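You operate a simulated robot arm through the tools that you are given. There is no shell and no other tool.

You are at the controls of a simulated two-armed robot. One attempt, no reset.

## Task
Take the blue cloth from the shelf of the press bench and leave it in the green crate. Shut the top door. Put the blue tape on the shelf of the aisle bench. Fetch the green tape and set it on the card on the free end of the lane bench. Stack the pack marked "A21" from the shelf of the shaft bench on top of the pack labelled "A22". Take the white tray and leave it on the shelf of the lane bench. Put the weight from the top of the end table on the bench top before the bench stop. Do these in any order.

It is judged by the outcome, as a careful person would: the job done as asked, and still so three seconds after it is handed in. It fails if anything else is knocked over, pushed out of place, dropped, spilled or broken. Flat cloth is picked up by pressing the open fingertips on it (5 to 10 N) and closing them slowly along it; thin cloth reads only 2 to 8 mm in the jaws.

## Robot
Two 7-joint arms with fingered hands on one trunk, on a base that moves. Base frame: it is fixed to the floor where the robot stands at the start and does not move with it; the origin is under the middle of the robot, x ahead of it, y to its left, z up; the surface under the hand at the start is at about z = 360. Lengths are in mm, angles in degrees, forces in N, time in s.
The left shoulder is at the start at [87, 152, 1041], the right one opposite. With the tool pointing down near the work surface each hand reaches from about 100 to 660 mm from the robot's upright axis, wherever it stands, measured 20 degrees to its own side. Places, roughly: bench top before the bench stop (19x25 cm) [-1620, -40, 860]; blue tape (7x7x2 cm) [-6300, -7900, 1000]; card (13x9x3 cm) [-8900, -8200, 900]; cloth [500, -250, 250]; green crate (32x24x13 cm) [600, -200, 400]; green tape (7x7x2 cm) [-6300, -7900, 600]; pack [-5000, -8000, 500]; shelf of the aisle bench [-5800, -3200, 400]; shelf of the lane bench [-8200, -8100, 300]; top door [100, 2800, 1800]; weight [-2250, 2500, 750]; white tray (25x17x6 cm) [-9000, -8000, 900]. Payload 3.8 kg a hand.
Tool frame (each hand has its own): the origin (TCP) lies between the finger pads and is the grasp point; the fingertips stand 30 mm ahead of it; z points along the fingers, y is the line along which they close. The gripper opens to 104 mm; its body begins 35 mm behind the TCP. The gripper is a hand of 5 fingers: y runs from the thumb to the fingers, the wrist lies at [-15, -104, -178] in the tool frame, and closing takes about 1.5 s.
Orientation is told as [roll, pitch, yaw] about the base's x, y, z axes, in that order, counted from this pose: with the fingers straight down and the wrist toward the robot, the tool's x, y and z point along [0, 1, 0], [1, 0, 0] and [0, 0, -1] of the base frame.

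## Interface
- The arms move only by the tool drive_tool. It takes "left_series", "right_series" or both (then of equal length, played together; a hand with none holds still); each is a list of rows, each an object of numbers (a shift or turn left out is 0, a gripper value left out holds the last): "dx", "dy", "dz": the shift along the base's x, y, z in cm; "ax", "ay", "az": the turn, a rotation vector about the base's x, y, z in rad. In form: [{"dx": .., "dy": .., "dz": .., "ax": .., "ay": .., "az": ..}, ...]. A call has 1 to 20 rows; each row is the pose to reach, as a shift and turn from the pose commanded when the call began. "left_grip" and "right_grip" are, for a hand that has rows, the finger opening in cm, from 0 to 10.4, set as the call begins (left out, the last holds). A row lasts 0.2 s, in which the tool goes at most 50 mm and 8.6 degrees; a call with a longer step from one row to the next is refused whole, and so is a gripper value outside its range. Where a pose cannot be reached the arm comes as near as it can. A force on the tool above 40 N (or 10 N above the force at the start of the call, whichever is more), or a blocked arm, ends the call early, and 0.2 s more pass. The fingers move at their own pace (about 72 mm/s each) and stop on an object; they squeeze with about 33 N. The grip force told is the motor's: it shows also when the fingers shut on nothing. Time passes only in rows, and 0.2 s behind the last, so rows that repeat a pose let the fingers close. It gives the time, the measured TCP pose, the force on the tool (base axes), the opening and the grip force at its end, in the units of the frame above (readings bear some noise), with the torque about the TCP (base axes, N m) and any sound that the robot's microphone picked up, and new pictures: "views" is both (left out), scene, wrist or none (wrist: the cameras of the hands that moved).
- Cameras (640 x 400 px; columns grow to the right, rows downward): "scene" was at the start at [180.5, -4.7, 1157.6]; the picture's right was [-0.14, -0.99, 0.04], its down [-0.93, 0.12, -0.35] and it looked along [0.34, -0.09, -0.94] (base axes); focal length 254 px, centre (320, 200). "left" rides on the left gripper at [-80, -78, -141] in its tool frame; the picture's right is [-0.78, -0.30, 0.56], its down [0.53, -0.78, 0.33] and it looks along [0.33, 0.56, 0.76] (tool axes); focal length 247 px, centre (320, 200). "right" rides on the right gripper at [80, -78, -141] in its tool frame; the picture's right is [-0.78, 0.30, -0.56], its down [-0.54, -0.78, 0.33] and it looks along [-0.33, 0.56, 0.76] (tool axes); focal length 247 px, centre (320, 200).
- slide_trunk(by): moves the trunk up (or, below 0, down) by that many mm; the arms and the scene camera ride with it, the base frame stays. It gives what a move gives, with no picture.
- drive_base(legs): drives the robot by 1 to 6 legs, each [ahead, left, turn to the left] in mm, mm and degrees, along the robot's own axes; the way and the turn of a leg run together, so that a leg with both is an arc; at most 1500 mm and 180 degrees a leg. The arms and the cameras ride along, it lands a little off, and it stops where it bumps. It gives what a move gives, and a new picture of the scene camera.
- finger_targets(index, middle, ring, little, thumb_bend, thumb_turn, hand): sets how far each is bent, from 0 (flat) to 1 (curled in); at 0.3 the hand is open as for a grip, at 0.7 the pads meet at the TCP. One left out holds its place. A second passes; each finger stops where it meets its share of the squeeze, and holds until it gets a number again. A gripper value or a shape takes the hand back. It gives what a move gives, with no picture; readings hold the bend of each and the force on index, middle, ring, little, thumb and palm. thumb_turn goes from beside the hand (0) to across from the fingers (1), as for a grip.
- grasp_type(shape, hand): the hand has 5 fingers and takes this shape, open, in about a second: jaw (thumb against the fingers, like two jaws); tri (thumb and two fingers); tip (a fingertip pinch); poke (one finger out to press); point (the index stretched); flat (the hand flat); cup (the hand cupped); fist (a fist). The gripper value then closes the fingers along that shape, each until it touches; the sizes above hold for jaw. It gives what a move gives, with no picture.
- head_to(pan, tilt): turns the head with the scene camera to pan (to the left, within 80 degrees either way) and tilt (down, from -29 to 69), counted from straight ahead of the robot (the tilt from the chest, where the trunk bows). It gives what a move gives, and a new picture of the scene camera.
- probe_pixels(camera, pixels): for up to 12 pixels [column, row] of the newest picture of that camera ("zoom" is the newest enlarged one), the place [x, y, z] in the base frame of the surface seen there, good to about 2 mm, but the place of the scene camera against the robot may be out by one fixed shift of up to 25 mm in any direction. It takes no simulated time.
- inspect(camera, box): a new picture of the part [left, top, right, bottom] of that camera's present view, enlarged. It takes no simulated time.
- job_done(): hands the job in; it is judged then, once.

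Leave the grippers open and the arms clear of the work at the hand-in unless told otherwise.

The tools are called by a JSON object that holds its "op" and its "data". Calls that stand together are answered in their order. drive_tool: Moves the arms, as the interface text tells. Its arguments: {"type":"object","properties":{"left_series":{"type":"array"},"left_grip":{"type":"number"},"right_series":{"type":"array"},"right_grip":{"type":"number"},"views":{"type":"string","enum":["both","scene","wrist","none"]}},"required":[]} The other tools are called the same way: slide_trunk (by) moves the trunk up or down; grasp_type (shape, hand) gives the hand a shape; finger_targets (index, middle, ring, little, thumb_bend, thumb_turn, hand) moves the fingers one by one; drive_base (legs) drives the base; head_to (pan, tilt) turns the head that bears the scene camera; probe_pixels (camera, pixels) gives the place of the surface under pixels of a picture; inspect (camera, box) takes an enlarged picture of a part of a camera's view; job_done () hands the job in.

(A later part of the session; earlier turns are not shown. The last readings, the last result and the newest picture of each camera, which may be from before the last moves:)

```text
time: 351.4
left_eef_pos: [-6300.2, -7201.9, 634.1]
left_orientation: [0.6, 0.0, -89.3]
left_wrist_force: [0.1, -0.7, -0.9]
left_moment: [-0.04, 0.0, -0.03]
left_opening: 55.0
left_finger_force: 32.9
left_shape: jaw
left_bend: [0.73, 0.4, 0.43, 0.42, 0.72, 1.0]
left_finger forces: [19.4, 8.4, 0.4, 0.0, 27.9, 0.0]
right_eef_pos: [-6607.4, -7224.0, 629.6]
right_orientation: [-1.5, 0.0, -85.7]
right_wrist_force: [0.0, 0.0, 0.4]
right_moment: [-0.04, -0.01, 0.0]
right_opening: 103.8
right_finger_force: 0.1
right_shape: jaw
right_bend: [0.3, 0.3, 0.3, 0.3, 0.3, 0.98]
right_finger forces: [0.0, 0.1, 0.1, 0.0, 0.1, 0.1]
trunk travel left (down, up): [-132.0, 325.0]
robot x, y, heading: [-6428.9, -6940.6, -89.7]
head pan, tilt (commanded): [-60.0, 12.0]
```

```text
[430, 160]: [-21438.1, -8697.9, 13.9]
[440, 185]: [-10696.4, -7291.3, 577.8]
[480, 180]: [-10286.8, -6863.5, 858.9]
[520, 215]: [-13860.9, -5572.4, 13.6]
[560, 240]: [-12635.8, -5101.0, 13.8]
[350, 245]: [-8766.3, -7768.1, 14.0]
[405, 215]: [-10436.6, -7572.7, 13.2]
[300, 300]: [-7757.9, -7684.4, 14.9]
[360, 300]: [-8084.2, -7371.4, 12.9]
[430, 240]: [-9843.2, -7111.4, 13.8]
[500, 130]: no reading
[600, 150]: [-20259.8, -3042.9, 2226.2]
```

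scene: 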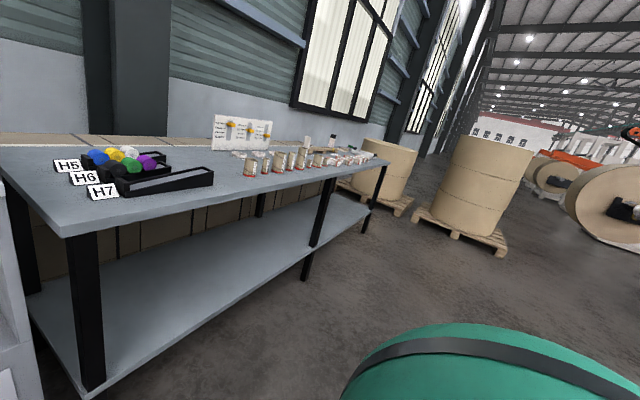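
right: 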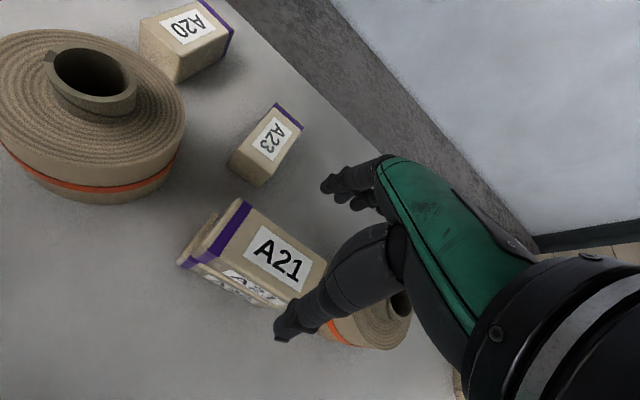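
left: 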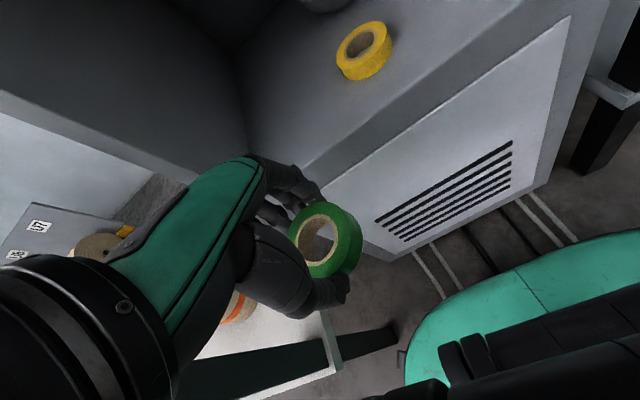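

The way along the lane bench is free. I sidestep west 2350 mm to x≈-8780 and look at the bench's free end.

{"op": "drive_base", "data": {"legs": [[0, -1200, 0], [0, -1150, 0]]}}

{"op": "head_to", "data": {"pan": 0, "tilt": 22}}

```text
time: 362.9
left_eef_pos: [-8645.3, -7225.9, 635.1]
left_orientation: [0.6, 0.0, -88.6]
left_wrist_force: [-1.2, -0.8, -0.7]
left_moment: [0.01, 0.01, -0.01]
left_opening: 54.9
left_finger_force: 32.9
left_shape: jaw
left_bend: [0.73, 0.4, 0.43, 0.42, 0.72, 1.0]
left_finger forces: [19.2, 8.5, 0.3, 0.0, 27.7, 0.0]
right_eef_pos: [-8953.1, -7251.3, 629.5]
right_orientation: [-1.5, -0.1, -85.1]
right_wrist_force: [0.6, -0.3, -0.1]
right_moment: [0.05, -0.02, -0.01]
right_opening: 103.5
right_finger_force: 0.0
right_shape: jaw
right_bend: [0.3, 0.3, 0.3, 0.3, 0.3, 0.98]
right_finger forces: [0.0, 0.0, 0.0, 0.1, 0.0, 0.0]
trunk travel left (down, up): [-132.0, 325.0]
robot x, y, heading: [-8778.5, -6966.1, -88.9]
head pan, tilt (commanded): [-60.0, 12.0]
```

scene: 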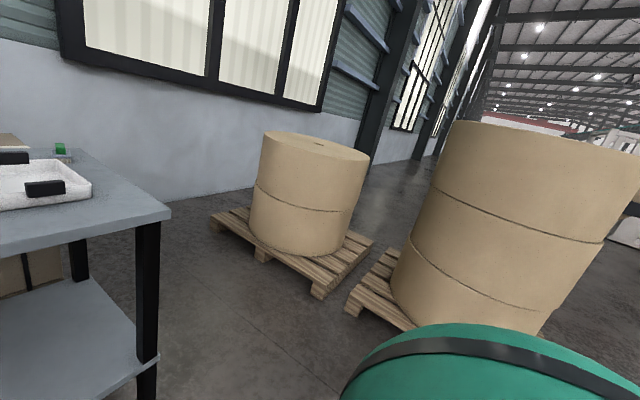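

```text
time: 364.2
left_eef_pos: [-8646.1, -7224.3, 633.5]
left_orientation: [0.5, 0.0, -88.5]
left_wrist_force: [0.4, -0.5, 0.0]
left_moment: [0.01, 0.0, 0.02]
left_opening: 54.8
left_finger_force: 32.7
left_shape: jaw
left_bend: [0.73, 0.4, 0.43, 0.42, 0.72, 1.0]
left_finger forces: [19.3, 8.5, 0.2, 0.0, 27.6, 0.1]
right_eef_pos: [-8952.4, -7251.6, 629.7]
right_orientation: [-1.5, 0.1, -85.2]
right_wrist_force: [0.2, 0.0, 0.0]
right_moment: [-0.04, 0.0, 0.01]
right_opening: 103.8
right_finger_force: 0.1
right_shape: jaw
right_bend: [0.3, 0.3, 0.3, 0.3, 0.3, 0.98]
right_finger forces: [0.0, 0.1, 0.0, 0.1, 0.0, 0.0]
trunk travel left (down, up): [-132.0, 325.0]
robot x, y, heading: [-8777.9, -6966.2, -89.0]
head pan, tilt (commanded): [0.0, 22.0]
```

scene: 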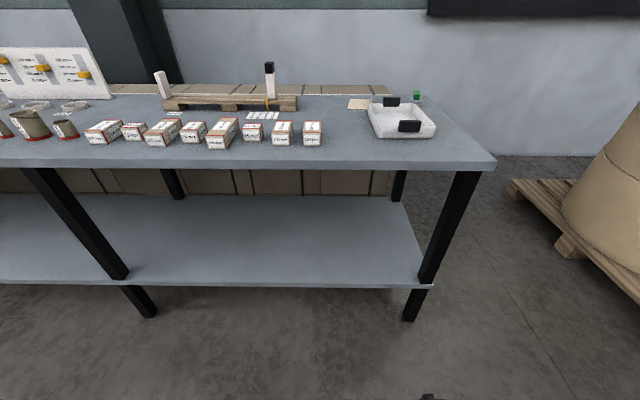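

I see the white tray (400,118), a beige card (358,103) and a green thing behind it. I zoom in.

{"op": "inspect", "data": {"camera": "scene", "box": [300, 70, 500, 195]}}

{"op": "probe_pixels", "data": {"camera": "scene", "pixels": [[350, 104], [365, 100], [358, 108], [370, 104], [417, 97], [388, 101], [409, 126], [372, 110], [436, 128], [376, 136], [490, 165], [425, 285]]}}

```text
3.20 times, centred on (400, 132) of scene
```

zoom: 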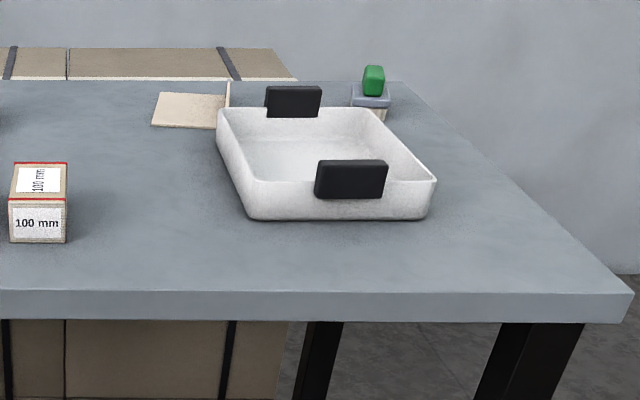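

```text
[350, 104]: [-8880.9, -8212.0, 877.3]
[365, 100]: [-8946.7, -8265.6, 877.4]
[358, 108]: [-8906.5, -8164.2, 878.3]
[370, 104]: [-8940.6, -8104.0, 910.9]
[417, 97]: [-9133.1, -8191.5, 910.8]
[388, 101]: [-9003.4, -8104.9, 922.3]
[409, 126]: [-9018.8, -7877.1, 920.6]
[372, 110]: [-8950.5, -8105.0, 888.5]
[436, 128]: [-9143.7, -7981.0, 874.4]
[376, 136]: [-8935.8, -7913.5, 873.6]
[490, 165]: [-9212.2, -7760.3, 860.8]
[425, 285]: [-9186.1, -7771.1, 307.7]
```

The card (flat part with an upright tag on its west side) lies ~45 cm behind the bench's front edge, so I'd better work from the bench's west end. I look there to see how much room there is.

{"op": "head_to", "data": {"pan": -35, "tilt": 25}}

{"op": "probe_pixels", "data": {"camera": "scene", "pixels": [[230, 130], [240, 200], [290, 140], [330, 190], [300, 110], [350, 230], [400, 250], [260, 100], [420, 300], [340, 130], [220, 260], [370, 160]]}}

```text
time: 365.2
left_eef_pos: [-8646.6, -7225.3, 634.3]
left_orientation: [0.5, 0.0, -88.7]
left_wrist_force: [-0.1, 0.5, -0.9]
left_moment: [-0.02, -0.03, 0.0]
left_opening: 54.8
left_finger_force: 33.6
left_shape: jaw
left_bend: [0.73, 0.4, 0.43, 0.42, 0.72, 1.0]
left_finger forces: [19.3, 8.5, 0.3, 0.0, 27.7, 0.0]
right_eef_pos: [-8953.5, -7250.8, 629.3]
right_orientation: [-1.5, 0.0, -85.1]
right_wrist_force: [0.6, -0.1, -0.6]
right_moment: [-0.01, 0.01, -0.02]
right_opening: 103.9
right_finger_force: 0.0
right_shape: jaw
right_bend: [0.3, 0.3, 0.3, 0.3, 0.3, 0.98]
right_finger forces: [0.1, 0.0, 0.0, 0.0, 0.1, 0.0]
trunk travel left (down, up): [-132.0, 325.0]
robot x, y, heading: [-8777.2, -6964.4, -89.0]
head pan, tilt (commanded): [-35.0, 25.0]
```

scene: 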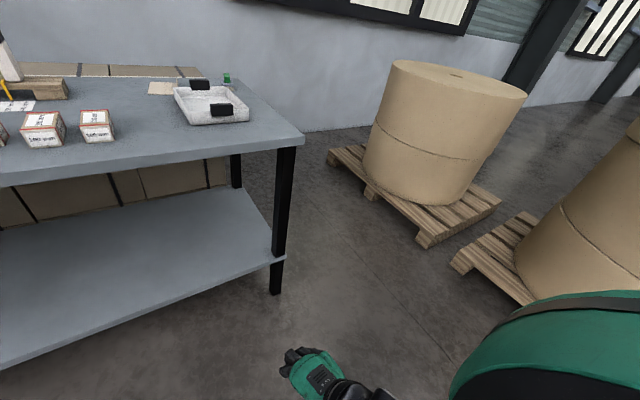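

```text
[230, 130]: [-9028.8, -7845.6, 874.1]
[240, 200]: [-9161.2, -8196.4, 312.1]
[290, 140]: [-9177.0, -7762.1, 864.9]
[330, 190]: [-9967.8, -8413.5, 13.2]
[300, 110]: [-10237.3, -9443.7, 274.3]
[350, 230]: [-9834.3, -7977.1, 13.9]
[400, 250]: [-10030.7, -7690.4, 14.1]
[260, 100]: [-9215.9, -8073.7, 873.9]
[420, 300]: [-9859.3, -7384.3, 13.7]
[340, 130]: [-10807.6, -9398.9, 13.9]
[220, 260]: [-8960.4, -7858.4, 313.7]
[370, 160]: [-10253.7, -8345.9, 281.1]
```

{"op": "probe_pixels", "data": {"camera": "scene", "pixels": [[330, 157], [372, 197], [420, 243], [436, 240], [500, 205], [456, 265], [520, 300], [345, 165], [320, 300], [300, 270]]}}

```text
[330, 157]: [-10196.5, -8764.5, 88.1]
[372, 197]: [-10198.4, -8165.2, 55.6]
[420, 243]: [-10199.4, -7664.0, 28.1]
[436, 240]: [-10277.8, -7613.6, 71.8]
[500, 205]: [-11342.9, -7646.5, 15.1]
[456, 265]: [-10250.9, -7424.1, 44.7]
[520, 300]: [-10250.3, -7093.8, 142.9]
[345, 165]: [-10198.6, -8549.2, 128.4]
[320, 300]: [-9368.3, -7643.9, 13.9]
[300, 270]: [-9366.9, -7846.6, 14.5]
```

There is ~98 cm between the bench end and the pallets. I go around: sidestep west, drive south to y≈-8300, then turn left to face east.

{"op": "drive_base", "data": {"legs": [[0, -850, -1], [1330, 0, 0], [0, 0, 90]]}}

{"op": "head_to", "data": {"pan": 0, "tilt": 25}}

```text
time: 379.8
left_eef_pos: [-9353.2, -8151.2, 635.2]
left_orientation: [0.4, 0.1, 2.4]
left_wrist_force: [-0.3, -0.4, -1.5]
left_moment: [-0.01, -0.01, -0.02]
left_opening: 54.9
left_finger_force: 33.2
left_shape: jaw
left_bend: [0.73, 0.4, 0.43, 0.42, 0.72, 1.0]
left_finger forces: [19.0, 8.4, 0.3, 0.0, 27.3, 0.1]
right_eef_pos: [-9321.6, -8457.8, 628.6]
right_orientation: [-1.5, 0.0, 5.9]
right_wrist_force: [-0.6, -0.3, 0.2]
right_moment: [0.01, -0.02, 0.01]
right_opening: 103.9
right_finger_force: 0.1
right_shape: jaw
right_bend: [0.3, 0.3, 0.3, 0.3, 0.3, 0.98]
right_finger forces: [0.0, 0.1, 0.0, 0.0, 0.1, 0.0]
trunk travel left (down, up): [-132.0, 325.0]
robot x, y, heading: [-9612.5, -8288.6, 1.9]
head pan, tilt (commanded): [-35.0, 25.0]
```

scene: 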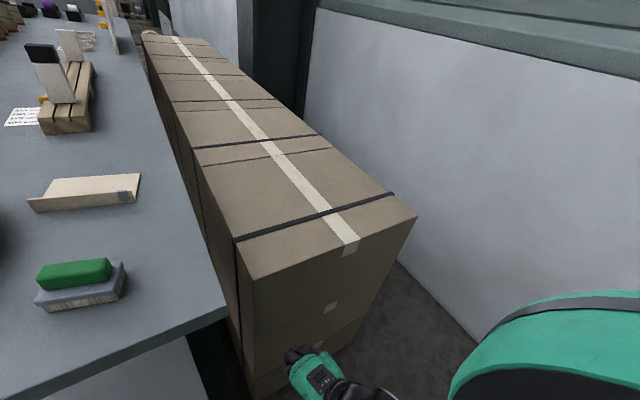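

```text
time: 380.8
left_eef_pos: [-9352.7, -8152.3, 634.4]
left_orientation: [0.6, 0.0, 2.6]
left_wrist_force: [-0.6, 0.6, -0.4]
left_moment: [-0.01, 0.03, -0.01]
left_opening: 54.6
left_finger_force: 33.0
left_shape: jaw
left_bend: [0.73, 0.4, 0.43, 0.42, 0.72, 1.0]
left_finger forces: [19.0, 8.4, 0.3, 0.0, 27.3, 0.0]
right_eef_pos: [-9321.3, -8458.6, 629.1]
right_orientation: [-1.5, 0.0, 5.9]
right_wrist_force: [0.6, 0.6, -0.1]
right_moment: [0.02, -0.02, 0.0]
right_opening: 103.6
right_finger_force: 0.1
right_shape: jaw
right_bend: [0.3, 0.3, 0.3, 0.3, 0.3, 0.98]
right_finger forces: [0.0, 0.0, 0.0, 0.0, 0.1, 0.0]
trunk travel left (down, up): [-132.0, 325.0]
robot x, y, heading: [-9609.1, -8289.4, 2.0]
head pan, tilt (commanded): [0.0, 25.0]
```

scene: 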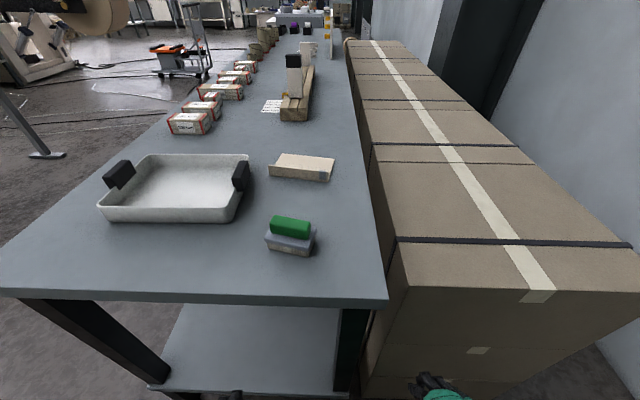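

Good view. I zoom in on the card, the block and the tray.

{"op": "inspect", "data": {"camera": "scene", "box": [90, 130, 390, 310]}}

{"op": "probe_pixels", "data": {"camera": "scene", "pixels": [[280, 155], [334, 159], [270, 173], [328, 179], [270, 177], [300, 165], [290, 220], [315, 235], [385, 300], [300, 300], [119, 165], [241, 165]]}}

```text
2.13 times, centred on (240, 220) of scene
```

zoom: 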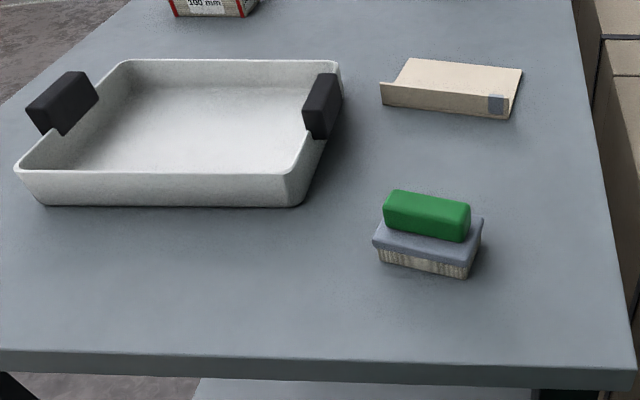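

```text
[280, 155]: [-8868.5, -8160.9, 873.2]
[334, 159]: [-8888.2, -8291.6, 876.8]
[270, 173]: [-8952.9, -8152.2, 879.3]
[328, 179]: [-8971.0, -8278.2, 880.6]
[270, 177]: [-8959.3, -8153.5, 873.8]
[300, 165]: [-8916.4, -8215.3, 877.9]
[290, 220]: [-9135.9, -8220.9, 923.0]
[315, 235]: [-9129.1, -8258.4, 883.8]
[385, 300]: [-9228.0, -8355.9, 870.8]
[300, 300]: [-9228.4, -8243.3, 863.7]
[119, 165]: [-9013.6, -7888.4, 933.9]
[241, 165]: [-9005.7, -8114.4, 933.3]
```

The card's flat part is centred near [-8918,-8222], its tag stands on the west side. I raise the trunk 200 mm, then turn the left hand by -90° (fingers closing along y) while raising both hands.

{"op": "slide_trunk", "data": {"by": 200}}

{"op": "drive_tool", "data": {"left_series": [{"az": -0.135, "dz": 1.5}, {"az": -0.27, "dz": 3}, {"az": -0.405, "dz": 4.5}, {"az": -0.54, "dz": 6}, {"az": -0.675, "dz": 7.5}, {"az": -0.81, "dz": 9}, {"az": -0.945, "dz": 10.5}, {"az": -1.08, "dz": 12}, {"az": -1.215, "dz": 13}, {"az": -1.35, "dz": 14}, {"az": -1.485, "dz": 14}, {"az": -1.6, "dz": 14}], "right_series": [{"dz": 1.5}, {"dz": 3}, {"dz": 4.5}, {"dz": 6}, {"dz": 7.5}, {"dz": 9}, {"dz": 10.5}, {"dz": 12}, {"dz": 13}, {"dz": 14}, {"dz": 15}, {"dz": 16}], "views": "both"}}

```text
time: 383.0
left_eef_pos: [-9353.7, -8151.0, 834.2]
left_orientation: [0.4, 0.1, 2.4]
left_wrist_force: [-0.7, 0.8, -0.7]
left_moment: [-0.01, 0.0, -0.01]
left_opening: 54.6
left_finger_force: 32.7
left_shape: jaw
left_bend: [0.73, 0.4, 0.43, 0.42, 0.72, 1.0]
left_finger forces: [19.1, 8.3, 0.3, 0.0, 27.3, 0.0]
right_eef_pos: [-9321.4, -8457.7, 829.0]
right_orientation: [-1.5, 0.0, 5.9]
right_wrist_force: [0.2, -0.4, 0.4]
right_moment: [-0.02, -0.01, 0.01]
right_opening: 103.8
right_finger_force: 0.1
right_shape: jaw
right_bend: [0.3, 0.3, 0.3, 0.3, 0.3, 0.98]
right_finger forces: [0.0, 0.1, 0.0, 0.0, 0.0, 0.0]
trunk travel left (down, up): [-332.0, 125.0]
robot x, y, heading: [-9610.6, -8289.1, 2.4]
head pan, tilt (commanded): [0.0, 25.0]
```

```text
time: 385.6
left_eef_pos: [-9352.0, -8151.6, 975.7]
left_orientation: [0.5, 0.1, -89.3]
left_wrist_force: [-0.5, 0.9, -0.5]
left_moment: [-0.01, 0.01, -0.02]
left_opening: 54.6
left_finger_force: 33.4
left_shape: jaw
left_bend: [0.73, 0.4, 0.43, 0.42, 0.72, 1.0]
left_finger forces: [18.8, 8.5, 0.4, 0.0, 27.2, 0.1]
left hand out of reach, approached as far as the arm can: row 4, 5, 6, 7, 8, 9
right_eef_pos: [-9266.5, -8442.4, 952.1]
right_orientation: [-1.5, 0.2, 6.0]
right_wrist_force: [0.0, 0.3, 0.6]
right_moment: [0.02, 0.0, 0.04]
right_opening: 103.7
right_finger_force: 0.0
right_shape: jaw
right_bend: [0.3, 0.3, 0.3, 0.3, 0.3, 0.98]
right_finger forces: [0.0, 0.1, 0.0, 0.1, 0.0, 0.0]
right hand out of reach, approached as far as the arm can: row 4, 5, 6, 7, 8, 9, 10, 11, 12
trunk travel left (down, up): [-332.0, 125.0]
robot x, y, heading: [-9614.0, -8291.0, 2.2]
head pan, tilt (commanded): [0.0, 25.0]
```

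scene: 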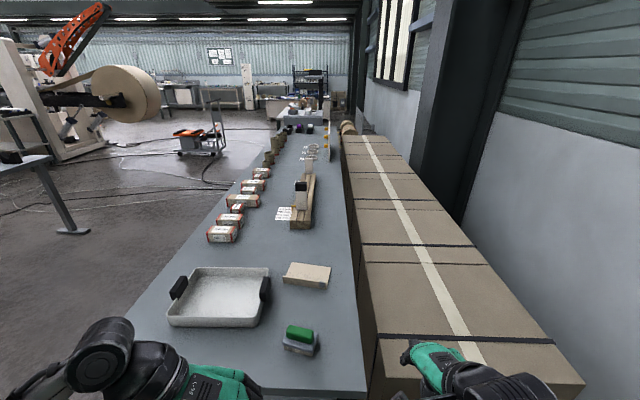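
right: 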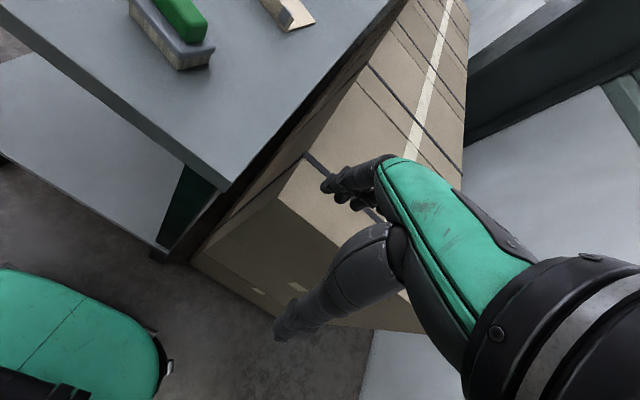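
left: 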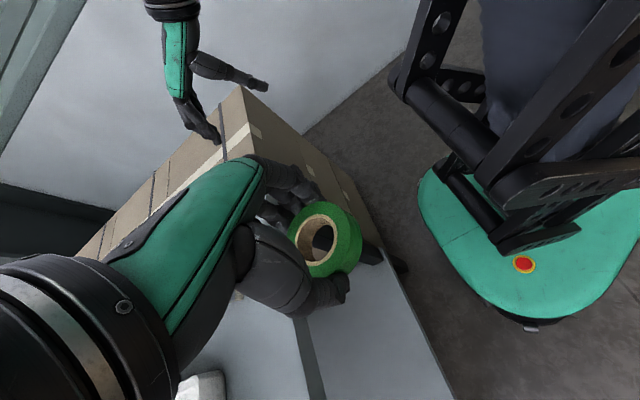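

I check the height of the cardboard boxes under the right hand and the free distance for driving 105 mm ahead.

{"op": "probe_pixels", "data": {"camera": "scene", "pixels": [[500, 335], [430, 300], [400, 240], [300, 335], [318, 285], [285, 283], [330, 268], [290, 264], [300, 275], [175, 290], [265, 290], [220, 285]]}}

```text
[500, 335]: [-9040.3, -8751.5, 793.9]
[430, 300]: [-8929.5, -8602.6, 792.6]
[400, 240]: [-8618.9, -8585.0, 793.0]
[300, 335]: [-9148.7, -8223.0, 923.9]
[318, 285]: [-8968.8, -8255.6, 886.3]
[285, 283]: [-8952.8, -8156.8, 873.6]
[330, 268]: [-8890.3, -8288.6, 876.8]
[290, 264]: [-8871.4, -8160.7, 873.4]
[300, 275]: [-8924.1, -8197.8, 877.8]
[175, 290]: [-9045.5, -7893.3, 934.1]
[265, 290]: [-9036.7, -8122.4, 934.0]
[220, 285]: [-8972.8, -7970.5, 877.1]
```

Box tops are at z≈780, no conflict. I drive 105 mm ahead, then extend the left arm over the card at hover height.

{"op": "drive_base", "data": {"legs": [[105, 0, -2]]}}

{"op": "drive_tool", "data": {"left_series": [{"dx": 4, "dy": -1}, {"dx": 8, "dy": -2}, {"dx": 12, "dy": -3}, {"dx": 16, "dy": -4}, {"dx": 20, "dy": -5}, {"dx": 24, "dy": -6}, {"dx": 28, "dy": -6.5}, {"dx": 31, "dy": -7}], "views": "both"}}

```text
time: 386.8
left_eef_pos: [-9243.4, -8158.2, 976.2]
left_orientation: [0.5, 0.1, -91.1]
left_wrist_force: [0.5, 0.3, -0.9]
left_moment: [-0.02, 0.0, 0.05]
left_opening: 54.4
left_finger_force: 33.1
left_shape: jaw
left_bend: [0.73, 0.4, 0.43, 0.42, 0.72, 1.0]
left_finger forces: [18.9, 8.5, 0.5, 0.1, 27.2, 0.1]
right_eef_pos: [-9166.9, -8453.7, 953.7]
right_orientation: [-1.4, -0.1, 4.0]
right_wrist_force: [0.8, -1.0, -0.3]
right_moment: [-0.02, -0.01, 0.0]
right_opening: 103.9
right_finger_force: 0.1
right_shape: jaw
right_bend: [0.3, 0.3, 0.3, 0.3, 0.3, 0.98]
right_finger forces: [0.0, 0.0, 0.1, 0.0, 0.0, 0.0]
trunk travel left (down, up): [-332.0, 125.0]
robot x, y, heading: [-9506.1, -8288.6, -0.0]
head pan, tilt (commanded): [0.0, 25.0]
```

scene: 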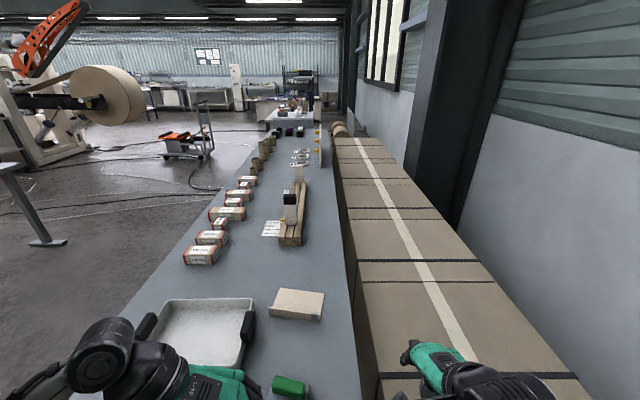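

```text
time: 388.6
left_eef_pos: [-8931.6, -8229.3, 973.9]
left_orientation: [0.6, 0.2, -91.2]
left_wrist_force: [0.0, 0.6, -0.7]
left_moment: [-0.01, 0.01, -0.01]
left_opening: 54.2
left_finger_force: 33.3
left_shape: jaw
left_bend: [0.73, 0.4, 0.43, 0.42, 0.72, 1.0]
left_finger forces: [18.8, 8.6, 0.4, 0.0, 27.2, 0.0]
right_eef_pos: [-9166.5, -8453.1, 951.3]
right_orientation: [-1.5, 0.1, 4.0]
right_wrist_force: [0.5, 0.0, -0.6]
right_moment: [-0.01, 0.0, 0.02]
right_opening: 103.6
right_finger_force: 0.0
right_shape: jaw
right_bend: [0.3, 0.3, 0.3, 0.3, 0.3, 0.98]
right_finger forces: [0.0, 0.1, 0.1, 0.0, 0.0, 0.0]
trunk travel left (down, up): [-332.0, 125.0]
robot x, y, heading: [-9505.9, -8286.3, -0.2]
head pan, tilt (commanded): [0.0, 25.0]
```

scene: 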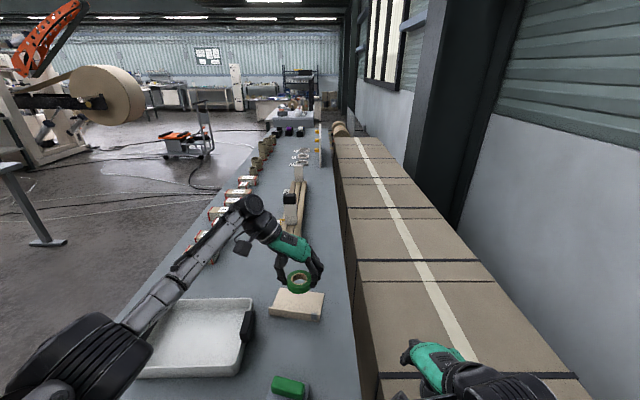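
left: 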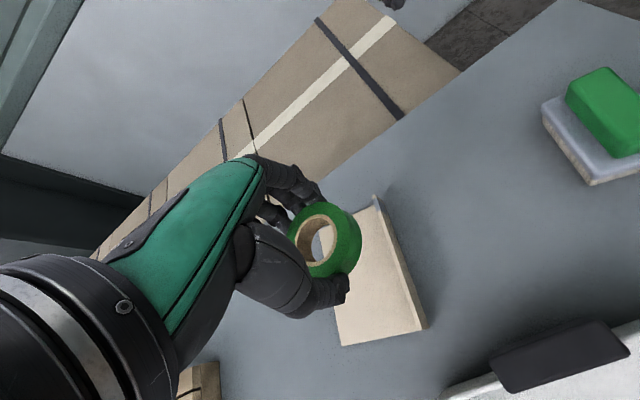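

The tape hovers over the card. I probe the card's corners with the left wrist camera.

{"op": "probe_pixels", "data": {"camera": "left", "pixels": [[343, 338], [412, 322], [424, 328], [378, 203], [365, 215], [400, 270], [370, 290], [340, 320], [376, 198], [405, 262], [450, 250]]}}

{"op": "inspect", "data": {"camera": "left", "box": [260, 170, 460, 360]}}

```text
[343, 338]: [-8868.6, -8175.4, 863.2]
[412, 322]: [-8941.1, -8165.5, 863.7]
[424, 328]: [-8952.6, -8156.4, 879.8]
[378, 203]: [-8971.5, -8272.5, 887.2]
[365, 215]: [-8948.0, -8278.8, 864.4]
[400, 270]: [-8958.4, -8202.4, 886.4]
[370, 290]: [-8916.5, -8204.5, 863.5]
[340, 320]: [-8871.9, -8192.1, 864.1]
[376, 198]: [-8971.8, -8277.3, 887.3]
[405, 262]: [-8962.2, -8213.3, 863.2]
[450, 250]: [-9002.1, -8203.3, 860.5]
```

```text
2.11 times, centred on (360, 265) of left
```

zoom: 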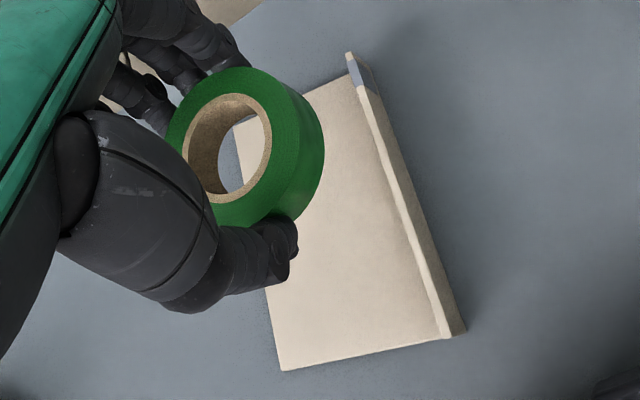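

I probe the tape in the hand to get its centre and tilt.

{"op": "probe_pixels", "data": {"camera": "zoom", "pixels": [[235, 73], [280, 95], [295, 130], [285, 175], [240, 215], [190, 110], [178, 150], [320, 150], [310, 180], [265, 215]]}}

```text
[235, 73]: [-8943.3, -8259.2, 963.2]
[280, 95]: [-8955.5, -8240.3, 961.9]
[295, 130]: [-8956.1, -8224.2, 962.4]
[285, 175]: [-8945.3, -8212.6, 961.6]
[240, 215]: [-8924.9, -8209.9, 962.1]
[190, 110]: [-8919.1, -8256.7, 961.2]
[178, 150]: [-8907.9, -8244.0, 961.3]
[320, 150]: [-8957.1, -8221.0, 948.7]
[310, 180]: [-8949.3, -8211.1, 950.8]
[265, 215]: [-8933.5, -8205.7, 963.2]
```

The tape hangs level, centre [-8931,-8234], bottom z≈942. I shift +18 mm x, +10 mm y and lower 74 mm.

{"op": "drive_tool", "data": {"left_series": [{"dx": 1.8, "dy": 1.0}, {"dx": 1.8, "dy": 1.0, "dz": -3}, {"dx": 1.8, "dy": 1.0, "dz": -5.5}, {"dx": 1.8, "dy": 1.0, "dz": -7.3}, {"dx": 1.8, "dy": 1.0, "dz": -7.4}], "views": "wrist"}}

```text
time: 389.8
left_eef_pos: [-8916.1, -8220.2, 901.0]
left_orientation: [0.5, 0.0, -91.0]
left_wrist_force: [-0.9, 0.4, -2.1]
left_moment: [0.0, -0.01, -0.01]
left_opening: 54.6
left_finger_force: 33.2
left_shape: jaw
left_bend: [0.73, 0.4, 0.43, 0.42, 0.72, 1.0]
left_finger forces: [18.8, 8.5, 0.4, 0.0, 27.2, 0.0]
right_eef_pos: [-9167.5, -8453.4, 952.9]
right_orientation: [-1.5, 0.1, 3.9]
right_wrist_force: [0.4, 0.3, -0.5]
right_moment: [0.03, 0.0, -0.02]
right_opening: 104.0
right_finger_force: 0.1
right_shape: jaw
right_bend: [0.3, 0.3, 0.3, 0.3, 0.3, 0.98]
right_finger forces: [0.0, 0.0, 0.0, 0.1, 0.0, 0.0]
trunk travel left (down, up): [-332.0, 125.0]
robot x, y, heading: [-9505.6, -8288.1, 0.1]
head pan, tilt (commanded): [0.0, 25.0]
```

left: 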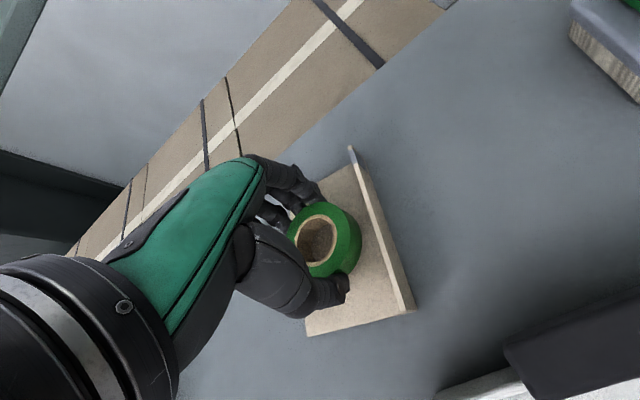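

Just above the card. I lower in 2 mm steps until contact.

{"op": "drive_tool", "data": {"left_series": [{"dz": -0.2}, {"dz": -0.4}, {"dz": -0.55}], "views": "none"}}

```text
time: 390.6
left_eef_pos: [-8915.8, -8219.7, 896.2]
left_orientation: [0.4, 0.0, -91.2]
left_wrist_force: [-0.2, 0.1, 0.2]
left_moment: [0.03, 0.01, 0.0]
left_opening: 54.6
left_finger_force: 33.4
left_shape: jaw
left_bend: [0.73, 0.4, 0.43, 0.42, 0.72, 1.0]
left_finger forces: [18.8, 8.7, 0.5, 0.0, 27.1, 0.1]
right_eef_pos: [-9166.9, -8452.5, 952.1]
right_orientation: [-1.5, 0.1, 4.0]
right_wrist_force: [0.6, 0.2, -0.1]
right_moment: [0.0, 0.01, 0.0]
right_opening: 103.7
right_finger_force: 0.1
right_shape: jaw
right_bend: [0.3, 0.3, 0.3, 0.3, 0.3, 0.98]
right_finger forces: [0.0, 0.0, 0.1, 0.1, 0.1, 0.0]
trunk travel left (down, up): [-332.0, 125.0]
robot x, y, heading: [-9505.2, -8283.6, 0.0]
head pan, tilt (commanded): [0.0, 25.0]
```

{"op": "drive_tool", "data": {"left_series": [{"dz": -0.15}, {"dz": -0.25}], "views": "none"}}

```text
time: 391.1
left_eef_pos: [-8916.1, -8219.4, 894.7]
left_orientation: [0.6, 0.0, -91.0]
left_wrist_force: [-0.8, 1.0, 5.2]
left_moment: [-0.08, 0.01, 0.01]
left_opening: 54.8
left_finger_force: 33.0
left_shape: jaw
left_bend: [0.73, 0.4, 0.43, 0.42, 0.72, 1.0]
left_finger forces: [21.5, 8.8, 0.3, 0.0, 28.5, 0.1]
right_eef_pos: [-9167.8, -8452.0, 951.2]
right_orientation: [-1.5, -0.1, 4.0]
right_wrist_force: [0.1, -0.2, -0.6]
right_moment: [0.01, -0.02, -0.02]
right_opening: 103.8
right_finger_force: 0.0
right_shape: jaw
right_bend: [0.3, 0.3, 0.3, 0.3, 0.3, 0.98]
right_finger forces: [0.1, 0.1, 0.0, 0.1, 0.0, 0.0]
trunk travel left (down, up): [-332.0, 125.0]
robot x, y, heading: [-9506.9, -8286.3, -0.1]
head pan, tilt (commanded): [0.0, 25.0]
```

Contact (5 N). I open the left hand; the fingers move along y, away from the tag.

{"op": "drive_tool", "data": {"left_series": [{"dz": 0.1}, {"dz": 0.1}, {"dz": 0.1}, {"dz": 0.1}, {"dz": 0.1}, {"dz": 0.1}], "left_grip": 9.0, "views": "wrist"}}

{"op": "drive_tool", "data": {"left_series": [{"dz": 2}, {"dz": 5}, {"dz": 8}, {"dz": 11}], "views": "wrist"}}

```text
time: 392.6
left_eef_pos: [-8916.6, -8219.2, 894.5]
left_orientation: [0.3, 0.0, -91.1]
left_wrist_force: [0.3, 0.5, 3.7]
left_moment: [-0.17, -0.01, 0.01]
left_opening: 88.7
left_finger_force: 0.0
left_shape: jaw
left_bend: [0.28, 0.33, 0.31, 0.32, 0.42, 0.98]
left_finger forces: [0.1, 3.8, 0.0, 0.0, 0.0, 0.1]
right_eef_pos: [-9168.4, -8451.8, 952.4]
right_orientation: [-1.6, 0.0, 4.0]
right_wrist_force: [-0.7, -0.2, 1.3]
right_moment: [0.02, 0.02, -0.03]
right_opening: 103.8
right_finger_force: 0.1
right_shape: jaw
right_bend: [0.3, 0.3, 0.3, 0.3, 0.3, 0.98]
right_finger forces: [0.0, 0.1, 0.0, 0.0, 0.1, 0.0]
trunk travel left (down, up): [-332.0, 125.0]
robot x, y, heading: [-9503.8, -8286.2, -0.2]
head pan, tilt (commanded): [0.0, 25.0]
```

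left: 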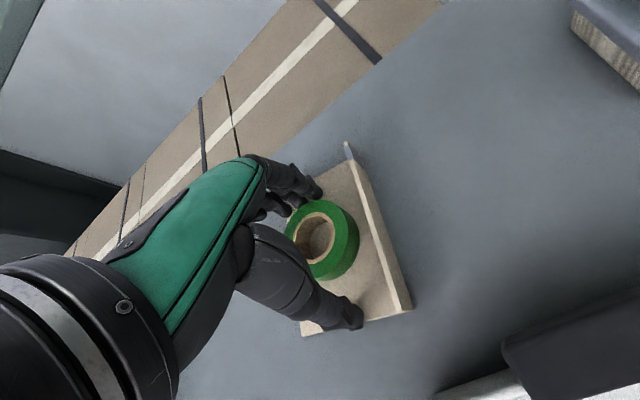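

```text
time: 393.6
left_eef_pos: [-8916.6, -8217.4, 1005.3]
left_orientation: [0.5, 0.1, -91.0]
left_wrist_force: [-1.6, -0.3, 0.1]
left_moment: [0.01, -0.01, 0.01]
left_opening: 89.7
left_finger_force: 0.0
left_shape: jaw
left_bend: [0.28, 0.33, 0.31, 0.32, 0.42, 0.98]
left_finger forces: [0.1, 0.0, 0.1, 0.1, 0.0, 0.1]
right_eef_pos: [-9167.2, -8452.9, 951.9]
right_orientation: [-1.5, 0.1, 4.0]
right_wrist_force: [0.3, 0.3, 0.4]
right_moment: [0.01, 0.01, 0.0]
right_opening: 103.9
right_finger_force: 0.2
right_shape: jaw
right_bend: [0.3, 0.3, 0.3, 0.3, 0.3, 0.98]
right_finger forces: [0.1, 0.1, 0.0, 0.0, 0.0, 0.0]
trunk travel left (down, up): [-332.0, 125.0]
robot x, y, heading: [-9504.0, -8281.9, -0.1]
head pan, tilt (commanded): [0.0, 25.0]
```

left: 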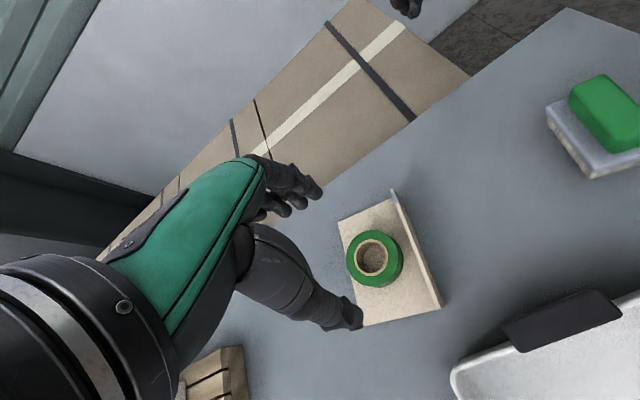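

The green tape lies in the middle of the card. Next the tray. I retract the left arm and back the base 120 mm, then sidestep left to face the tray.

{"op": "drive_tool", "data": {"left_series": [{"dx": -4, "dy": 1}, {"dx": -8, "dy": 2}, {"dx": -12, "dy": 3}, {"dx": -16, "dy": 4}, {"dx": -20, "dy": 5}, {"dx": -24, "dy": 6}, {"dx": -28, "dy": 7}], "views": "none"}}

{"op": "drive_base", "data": {"legs": [[-120, 0, 0], [0, 285, 0]]}}

{"op": "head_to", "data": {"pan": 0, "tilt": 35}}

{"op": "inspect", "data": {"camera": "scene", "box": [180, 120, 480, 310]}}

```text
time: 395.1
left_eef_pos: [-9198.3, -8151.2, 1005.5]
left_orientation: [0.4, -0.1, -91.1]
left_wrist_force: [0.2, -0.3, -0.4]
left_moment: [0.01, -0.01, 0.01]
left_opening: 89.7
left_finger_force: 0.0
left_shape: jaw
left_bend: [0.28, 0.33, 0.31, 0.32, 0.42, 0.98]
left_finger forces: [0.1, 0.0, 0.0, 0.0, 0.0, 0.0]
right_eef_pos: [-9167.5, -8453.2, 953.3]
right_orientation: [-1.6, -0.1, 4.0]
right_wrist_force: [-0.6, 1.0, -0.9]
right_moment: [0.01, 0.0, 0.01]
right_opening: 103.9
right_finger_force: 0.1
right_shape: jaw
right_bend: [0.3, 0.3, 0.3, 0.3, 0.3, 0.98]
right_finger forces: [0.0, 0.0, 0.0, 0.1, 0.0, 0.0]
trunk travel left (down, up): [-332.0, 125.0]
robot x, y, heading: [-9507.0, -8289.0, 0.2]
head pan, tilt (commanded): [0.0, 25.0]
```

```text
time: 398.0
left_eef_pos: [-9311.9, -7866.3, 1003.2]
left_orientation: [0.4, 0.1, -91.7]
left_wrist_force: [1.0, 0.8, -0.1]
left_moment: [0.04, 0.03, -0.06]
left_opening: 90.0
left_finger_force: 0.0
left_shape: jaw
left_bend: [0.28, 0.33, 0.31, 0.32, 0.42, 0.98]
left_finger forces: [0.0, 0.1, 0.0, 0.1, 0.1, 0.0]
right_eef_pos: [-9284.9, -8168.1, 951.1]
right_orientation: [-1.6, 0.1, 3.4]
right_wrist_force: [0.0, 0.4, 0.3]
right_moment: [0.03, 0.03, -0.02]
right_opening: 104.0
right_finger_force: 0.0
right_shape: jaw
right_bend: [0.3, 0.3, 0.3, 0.3, 0.3, 0.98]
right_finger forces: [0.0, 0.0, 0.0, 0.0, 0.0, 0.0]
trunk travel left (down, up): [-332.0, 125.0]
robot x, y, heading: [-9624.6, -8001.2, -0.3]
head pan, tilt (commanded): [0.0, 25.0]
```

scene: 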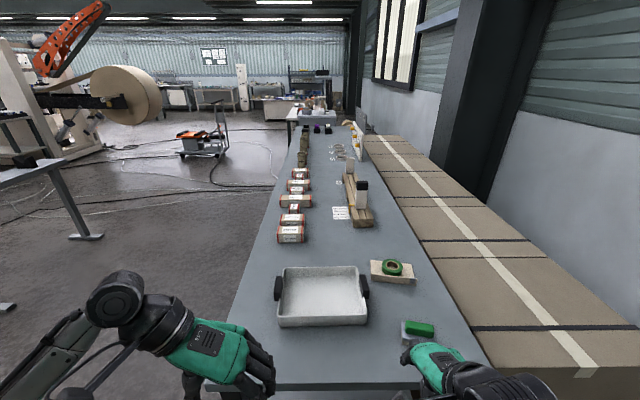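

```text
time: 398.7
left_eef_pos: [-9313.3, -7865.7, 1005.1]
left_orientation: [0.5, 0.0, -91.8]
left_wrist_force: [0.0, 0.3, 0.3]
left_moment: [-0.01, 0.0, 0.01]
left_opening: 89.6
left_finger_force: 0.1
left_shape: jaw
left_bend: [0.28, 0.33, 0.31, 0.32, 0.42, 0.98]
left_finger forces: [0.0, 0.1, 0.0, 0.1, 0.0, 0.0]
right_eef_pos: [-9287.1, -8168.1, 951.3]
right_orientation: [-1.5, 0.0, 3.5]
right_wrist_force: [-0.8, 0.5, -1.1]
right_moment: [-0.03, -0.01, 0.0]
right_opening: 103.7
right_finger_force: 0.1
right_shape: jaw
right_bend: [0.3, 0.3, 0.3, 0.3, 0.3, 0.98]
right_finger forces: [0.1, 0.1, 0.1, 0.0, 0.0, 0.0]
trunk travel left (down, up): [-332.0, 125.0]
robot x, y, heading: [-9622.1, -7998.7, -0.5]
head pan, tilt (commanded): [0.0, 35.0]
```

scene: 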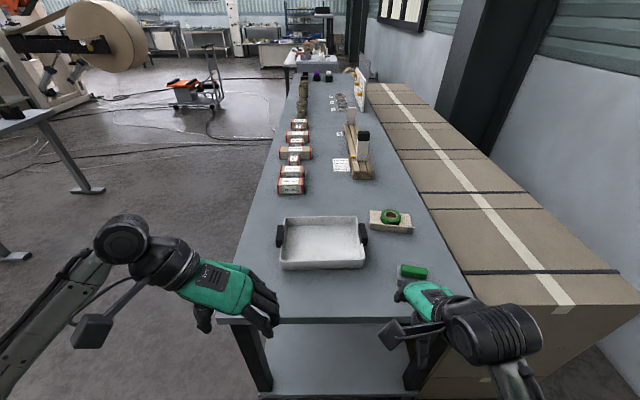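

```text
2.11 times, centred on (330, 215) of scene
```

zoom: 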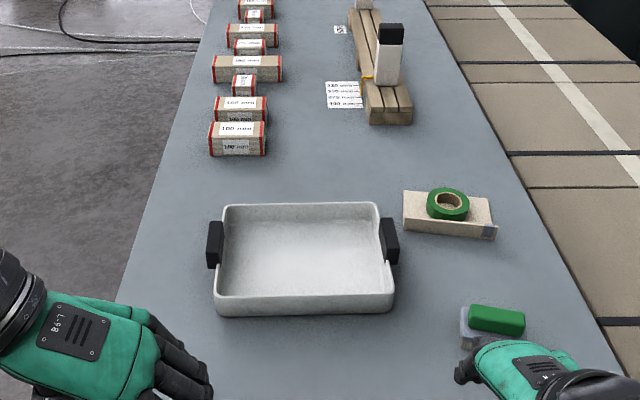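

I zoom in on the tray and its two handles and probe them.

{"op": "inspect", "data": {"camera": "scene", "box": [260, 200, 390, 281]}}

{"op": "probe_pixels", "data": {"camera": "zoom", "pixels": [[85, 125], [110, 125], [85, 190], [78, 235], [495, 125], [525, 125], [500, 230], [515, 180], [90, 335], [500, 330], [120, 90], [300, 180]]}}

```text
4.92 times, centred on (325, 240) of scene
```

zoom: 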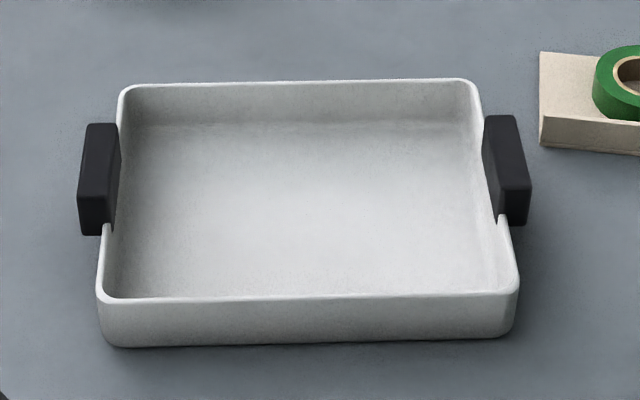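

```text
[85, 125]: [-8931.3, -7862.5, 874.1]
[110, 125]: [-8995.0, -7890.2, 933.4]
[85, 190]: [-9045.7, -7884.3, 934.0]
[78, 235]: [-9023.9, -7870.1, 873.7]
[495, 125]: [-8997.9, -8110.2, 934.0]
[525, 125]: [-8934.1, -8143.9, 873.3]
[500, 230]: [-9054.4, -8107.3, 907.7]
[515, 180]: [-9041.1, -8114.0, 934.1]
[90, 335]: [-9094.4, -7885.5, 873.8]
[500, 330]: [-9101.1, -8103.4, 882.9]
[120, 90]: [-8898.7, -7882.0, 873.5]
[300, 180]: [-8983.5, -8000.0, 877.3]
```

Handles: 60 mm long (x -8990…-9048), ~18 mm thick, tops at z≈921, at y≈-7888 and -8114. I'll take one in each hand, closing along y. I turn the right hand +87° and raise it to z≈1005 to mirror the left.

{"op": "drive_tool", "data": {"right_series": [{"az": 0.13, "dz": 1}, {"az": 0.26, "dz": 2}, {"az": 0.39, "dz": 3}, {"az": 0.52, "dz": 4}, {"az": 0.65, "dz": 5}, {"az": 0.78, "dz": 5.5}, {"az": 0.91, "dz": 5.5}, {"az": 1.04, "dz": 5.5}, {"az": 1.17, "dz": 5.5}, {"az": 1.3, "dz": 5.5}, {"az": 1.43, "dz": 5.5}, {"az": 1.52, "dz": 5.5}], "left_series": [{"az": 0.01}, {"az": 0.02}, {"az": 0.03}, {"az": 0.03}, {"az": 0.03}, {"az": 0.03}, {"az": 0.03}, {"az": 0.03}, {"az": 0.03}, {"az": 0.03}, {"az": 0.03}, {"az": 0.03}], "left_grip": 8.0, "right_grip": 8.0, "views": "both"}}

```text
time: 401.3
left_eef_pos: [-9313.3, -7866.0, 1004.8]
left_orientation: [0.5, 0.0, -90.0]
left_wrist_force: [0.4, -0.5, -0.4]
left_moment: [0.02, 0.02, 0.01]
left_opening: 80.2
left_finger_force: 0.0
left_shape: jaw
left_bend: [0.27, 0.35, 0.32, 0.33, 0.52, 0.99]
left_finger forces: [0.0, 0.0, 0.0, 0.0, 0.0, 0.0]
right_eef_pos: [-9287.5, -8167.2, 1005.6]
right_orientation: [-1.6, 0.0, 90.6]
right_wrist_force: [-0.5, -0.5, 0.6]
right_moment: [-0.01, 0.0, -0.01]
right_opening: 80.4
right_finger_force: 0.1
right_shape: jaw
right_bend: [0.27, 0.35, 0.32, 0.33, 0.52, 0.99]
right_finger forces: [0.0, 0.0, 0.1, 0.0, 0.0, 0.0]
right hand out of reach, approached as far as the arm can: row 1, 2, 3
trunk travel left (down, up): [-332.0, 125.0]
robot x, y, heading: [-9622.7, -7998.9, -0.4]
head pan, tilt (commanded): [0.0, 35.0]
```

scene: 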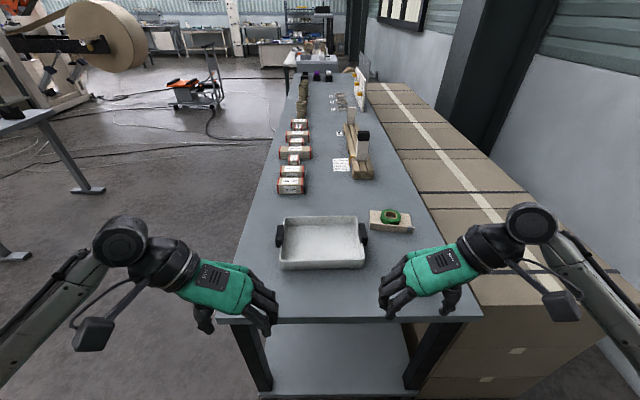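
right: 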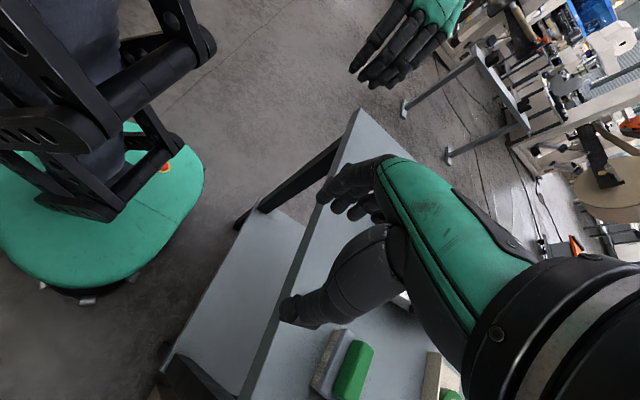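
left: 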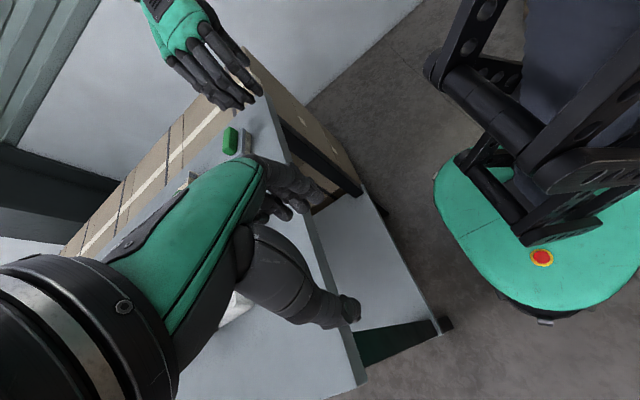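

Both hands mirror each other. I drive 120 mm ahead, then move the hands above the handles.

{"op": "drive_base", "data": {"legs": [[120, 0, 0.4]]}}

{"op": "drive_tool", "data": {"left_series": [{"dx": 4, "dy": -0.5}, {"dx": 8, "dy": -1}, {"dx": 12, "dy": -1.6}, {"dx": 15, "dy": -2.2}], "right_series": [{"dx": 3.5, "dy": 1.2}, {"dx": 7, "dy": 2.4}, {"dx": 10, "dy": 3.6}, {"dx": 13, "dy": 4.8}], "views": "both"}}

```text
time: 402.5
left_eef_pos: [-9192.3, -7863.9, 1004.5]
left_orientation: [0.4, 0.0, -89.5]
left_wrist_force: [-0.7, -0.2, 0.6]
left_moment: [-0.01, 0.03, 0.02]
left_opening: 80.3
left_finger_force: 0.0
left_shape: jaw
left_bend: [0.27, 0.35, 0.32, 0.33, 0.52, 0.99]
left_finger forces: [0.0, 0.0, 0.0, 0.0, 0.0, 0.1]
right_eef_pos: [-9164.6, -8166.2, 1006.7]
right_orientation: [-1.5, 0.1, 91.0]
right_wrist_force: [-0.4, 0.8, 0.1]
right_moment: [-0.03, -0.02, -0.03]
right_opening: 80.5
right_finger_force: 0.0
right_shape: jaw
right_bend: [0.27, 0.35, 0.32, 0.33, 0.52, 0.99]
right_finger forces: [0.1, 0.0, 0.0, 0.1, 0.0, 0.1]
trunk travel left (down, up): [-332.0, 125.0]
robot x, y, heading: [-9500.7, -7996.8, 0.2]
head pan, tilt (commanded): [0.0, 35.0]
```

scene: 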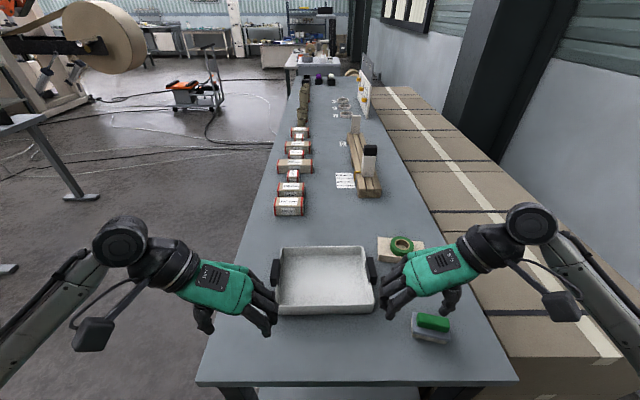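

```text
time: 403.5
left_eef_pos: [-9039.7, -7886.7, 1004.1]
left_orientation: [0.3, 0.1, -89.6]
left_wrist_force: [-0.4, 0.0, 0.0]
left_moment: [-0.03, 0.01, -0.02]
left_opening: 80.3
left_finger_force: 0.1
left_shape: jaw
left_bend: [0.27, 0.35, 0.32, 0.33, 0.52, 0.99]
left_finger forces: [0.0, 0.0, 0.0, 0.0, 0.1, 0.0]
right_eef_pos: [-9032.3, -8115.6, 1006.0]
right_orientation: [-1.4, 0.2, 91.0]
right_wrist_force: [-0.3, -0.1, -0.2]
right_moment: [-0.01, 0.04, 0.0]
right_opening: 80.2
right_finger_force: 0.0
right_shape: jaw
right_bend: [0.27, 0.35, 0.32, 0.33, 0.52, 0.99]
right_finger forces: [0.0, 0.1, 0.1, 0.1, 0.0, 0.1]
trunk travel left (down, up): [-332.0, 125.0]
robot x, y, heading: [-9503.2, -8000.3, -0.1]
head pan, tilt (commanded): [0.0, 35.0]
```

scene: 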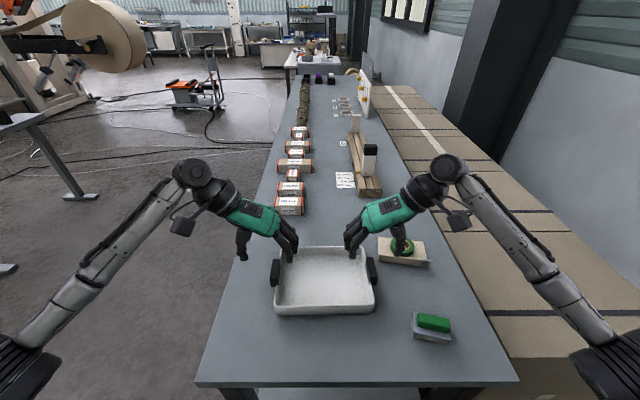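
right: 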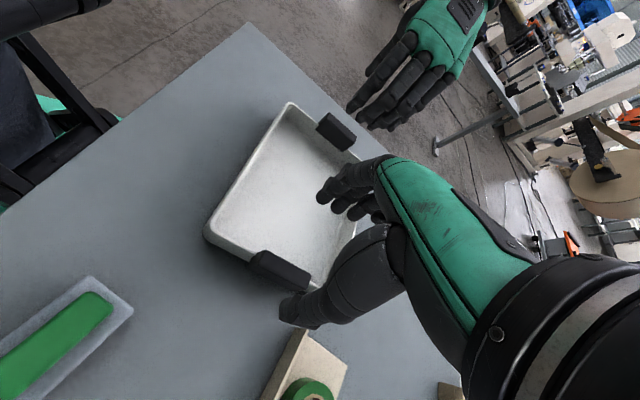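
left: 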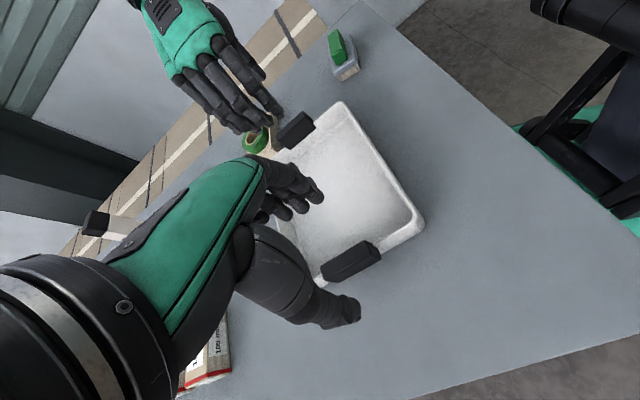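

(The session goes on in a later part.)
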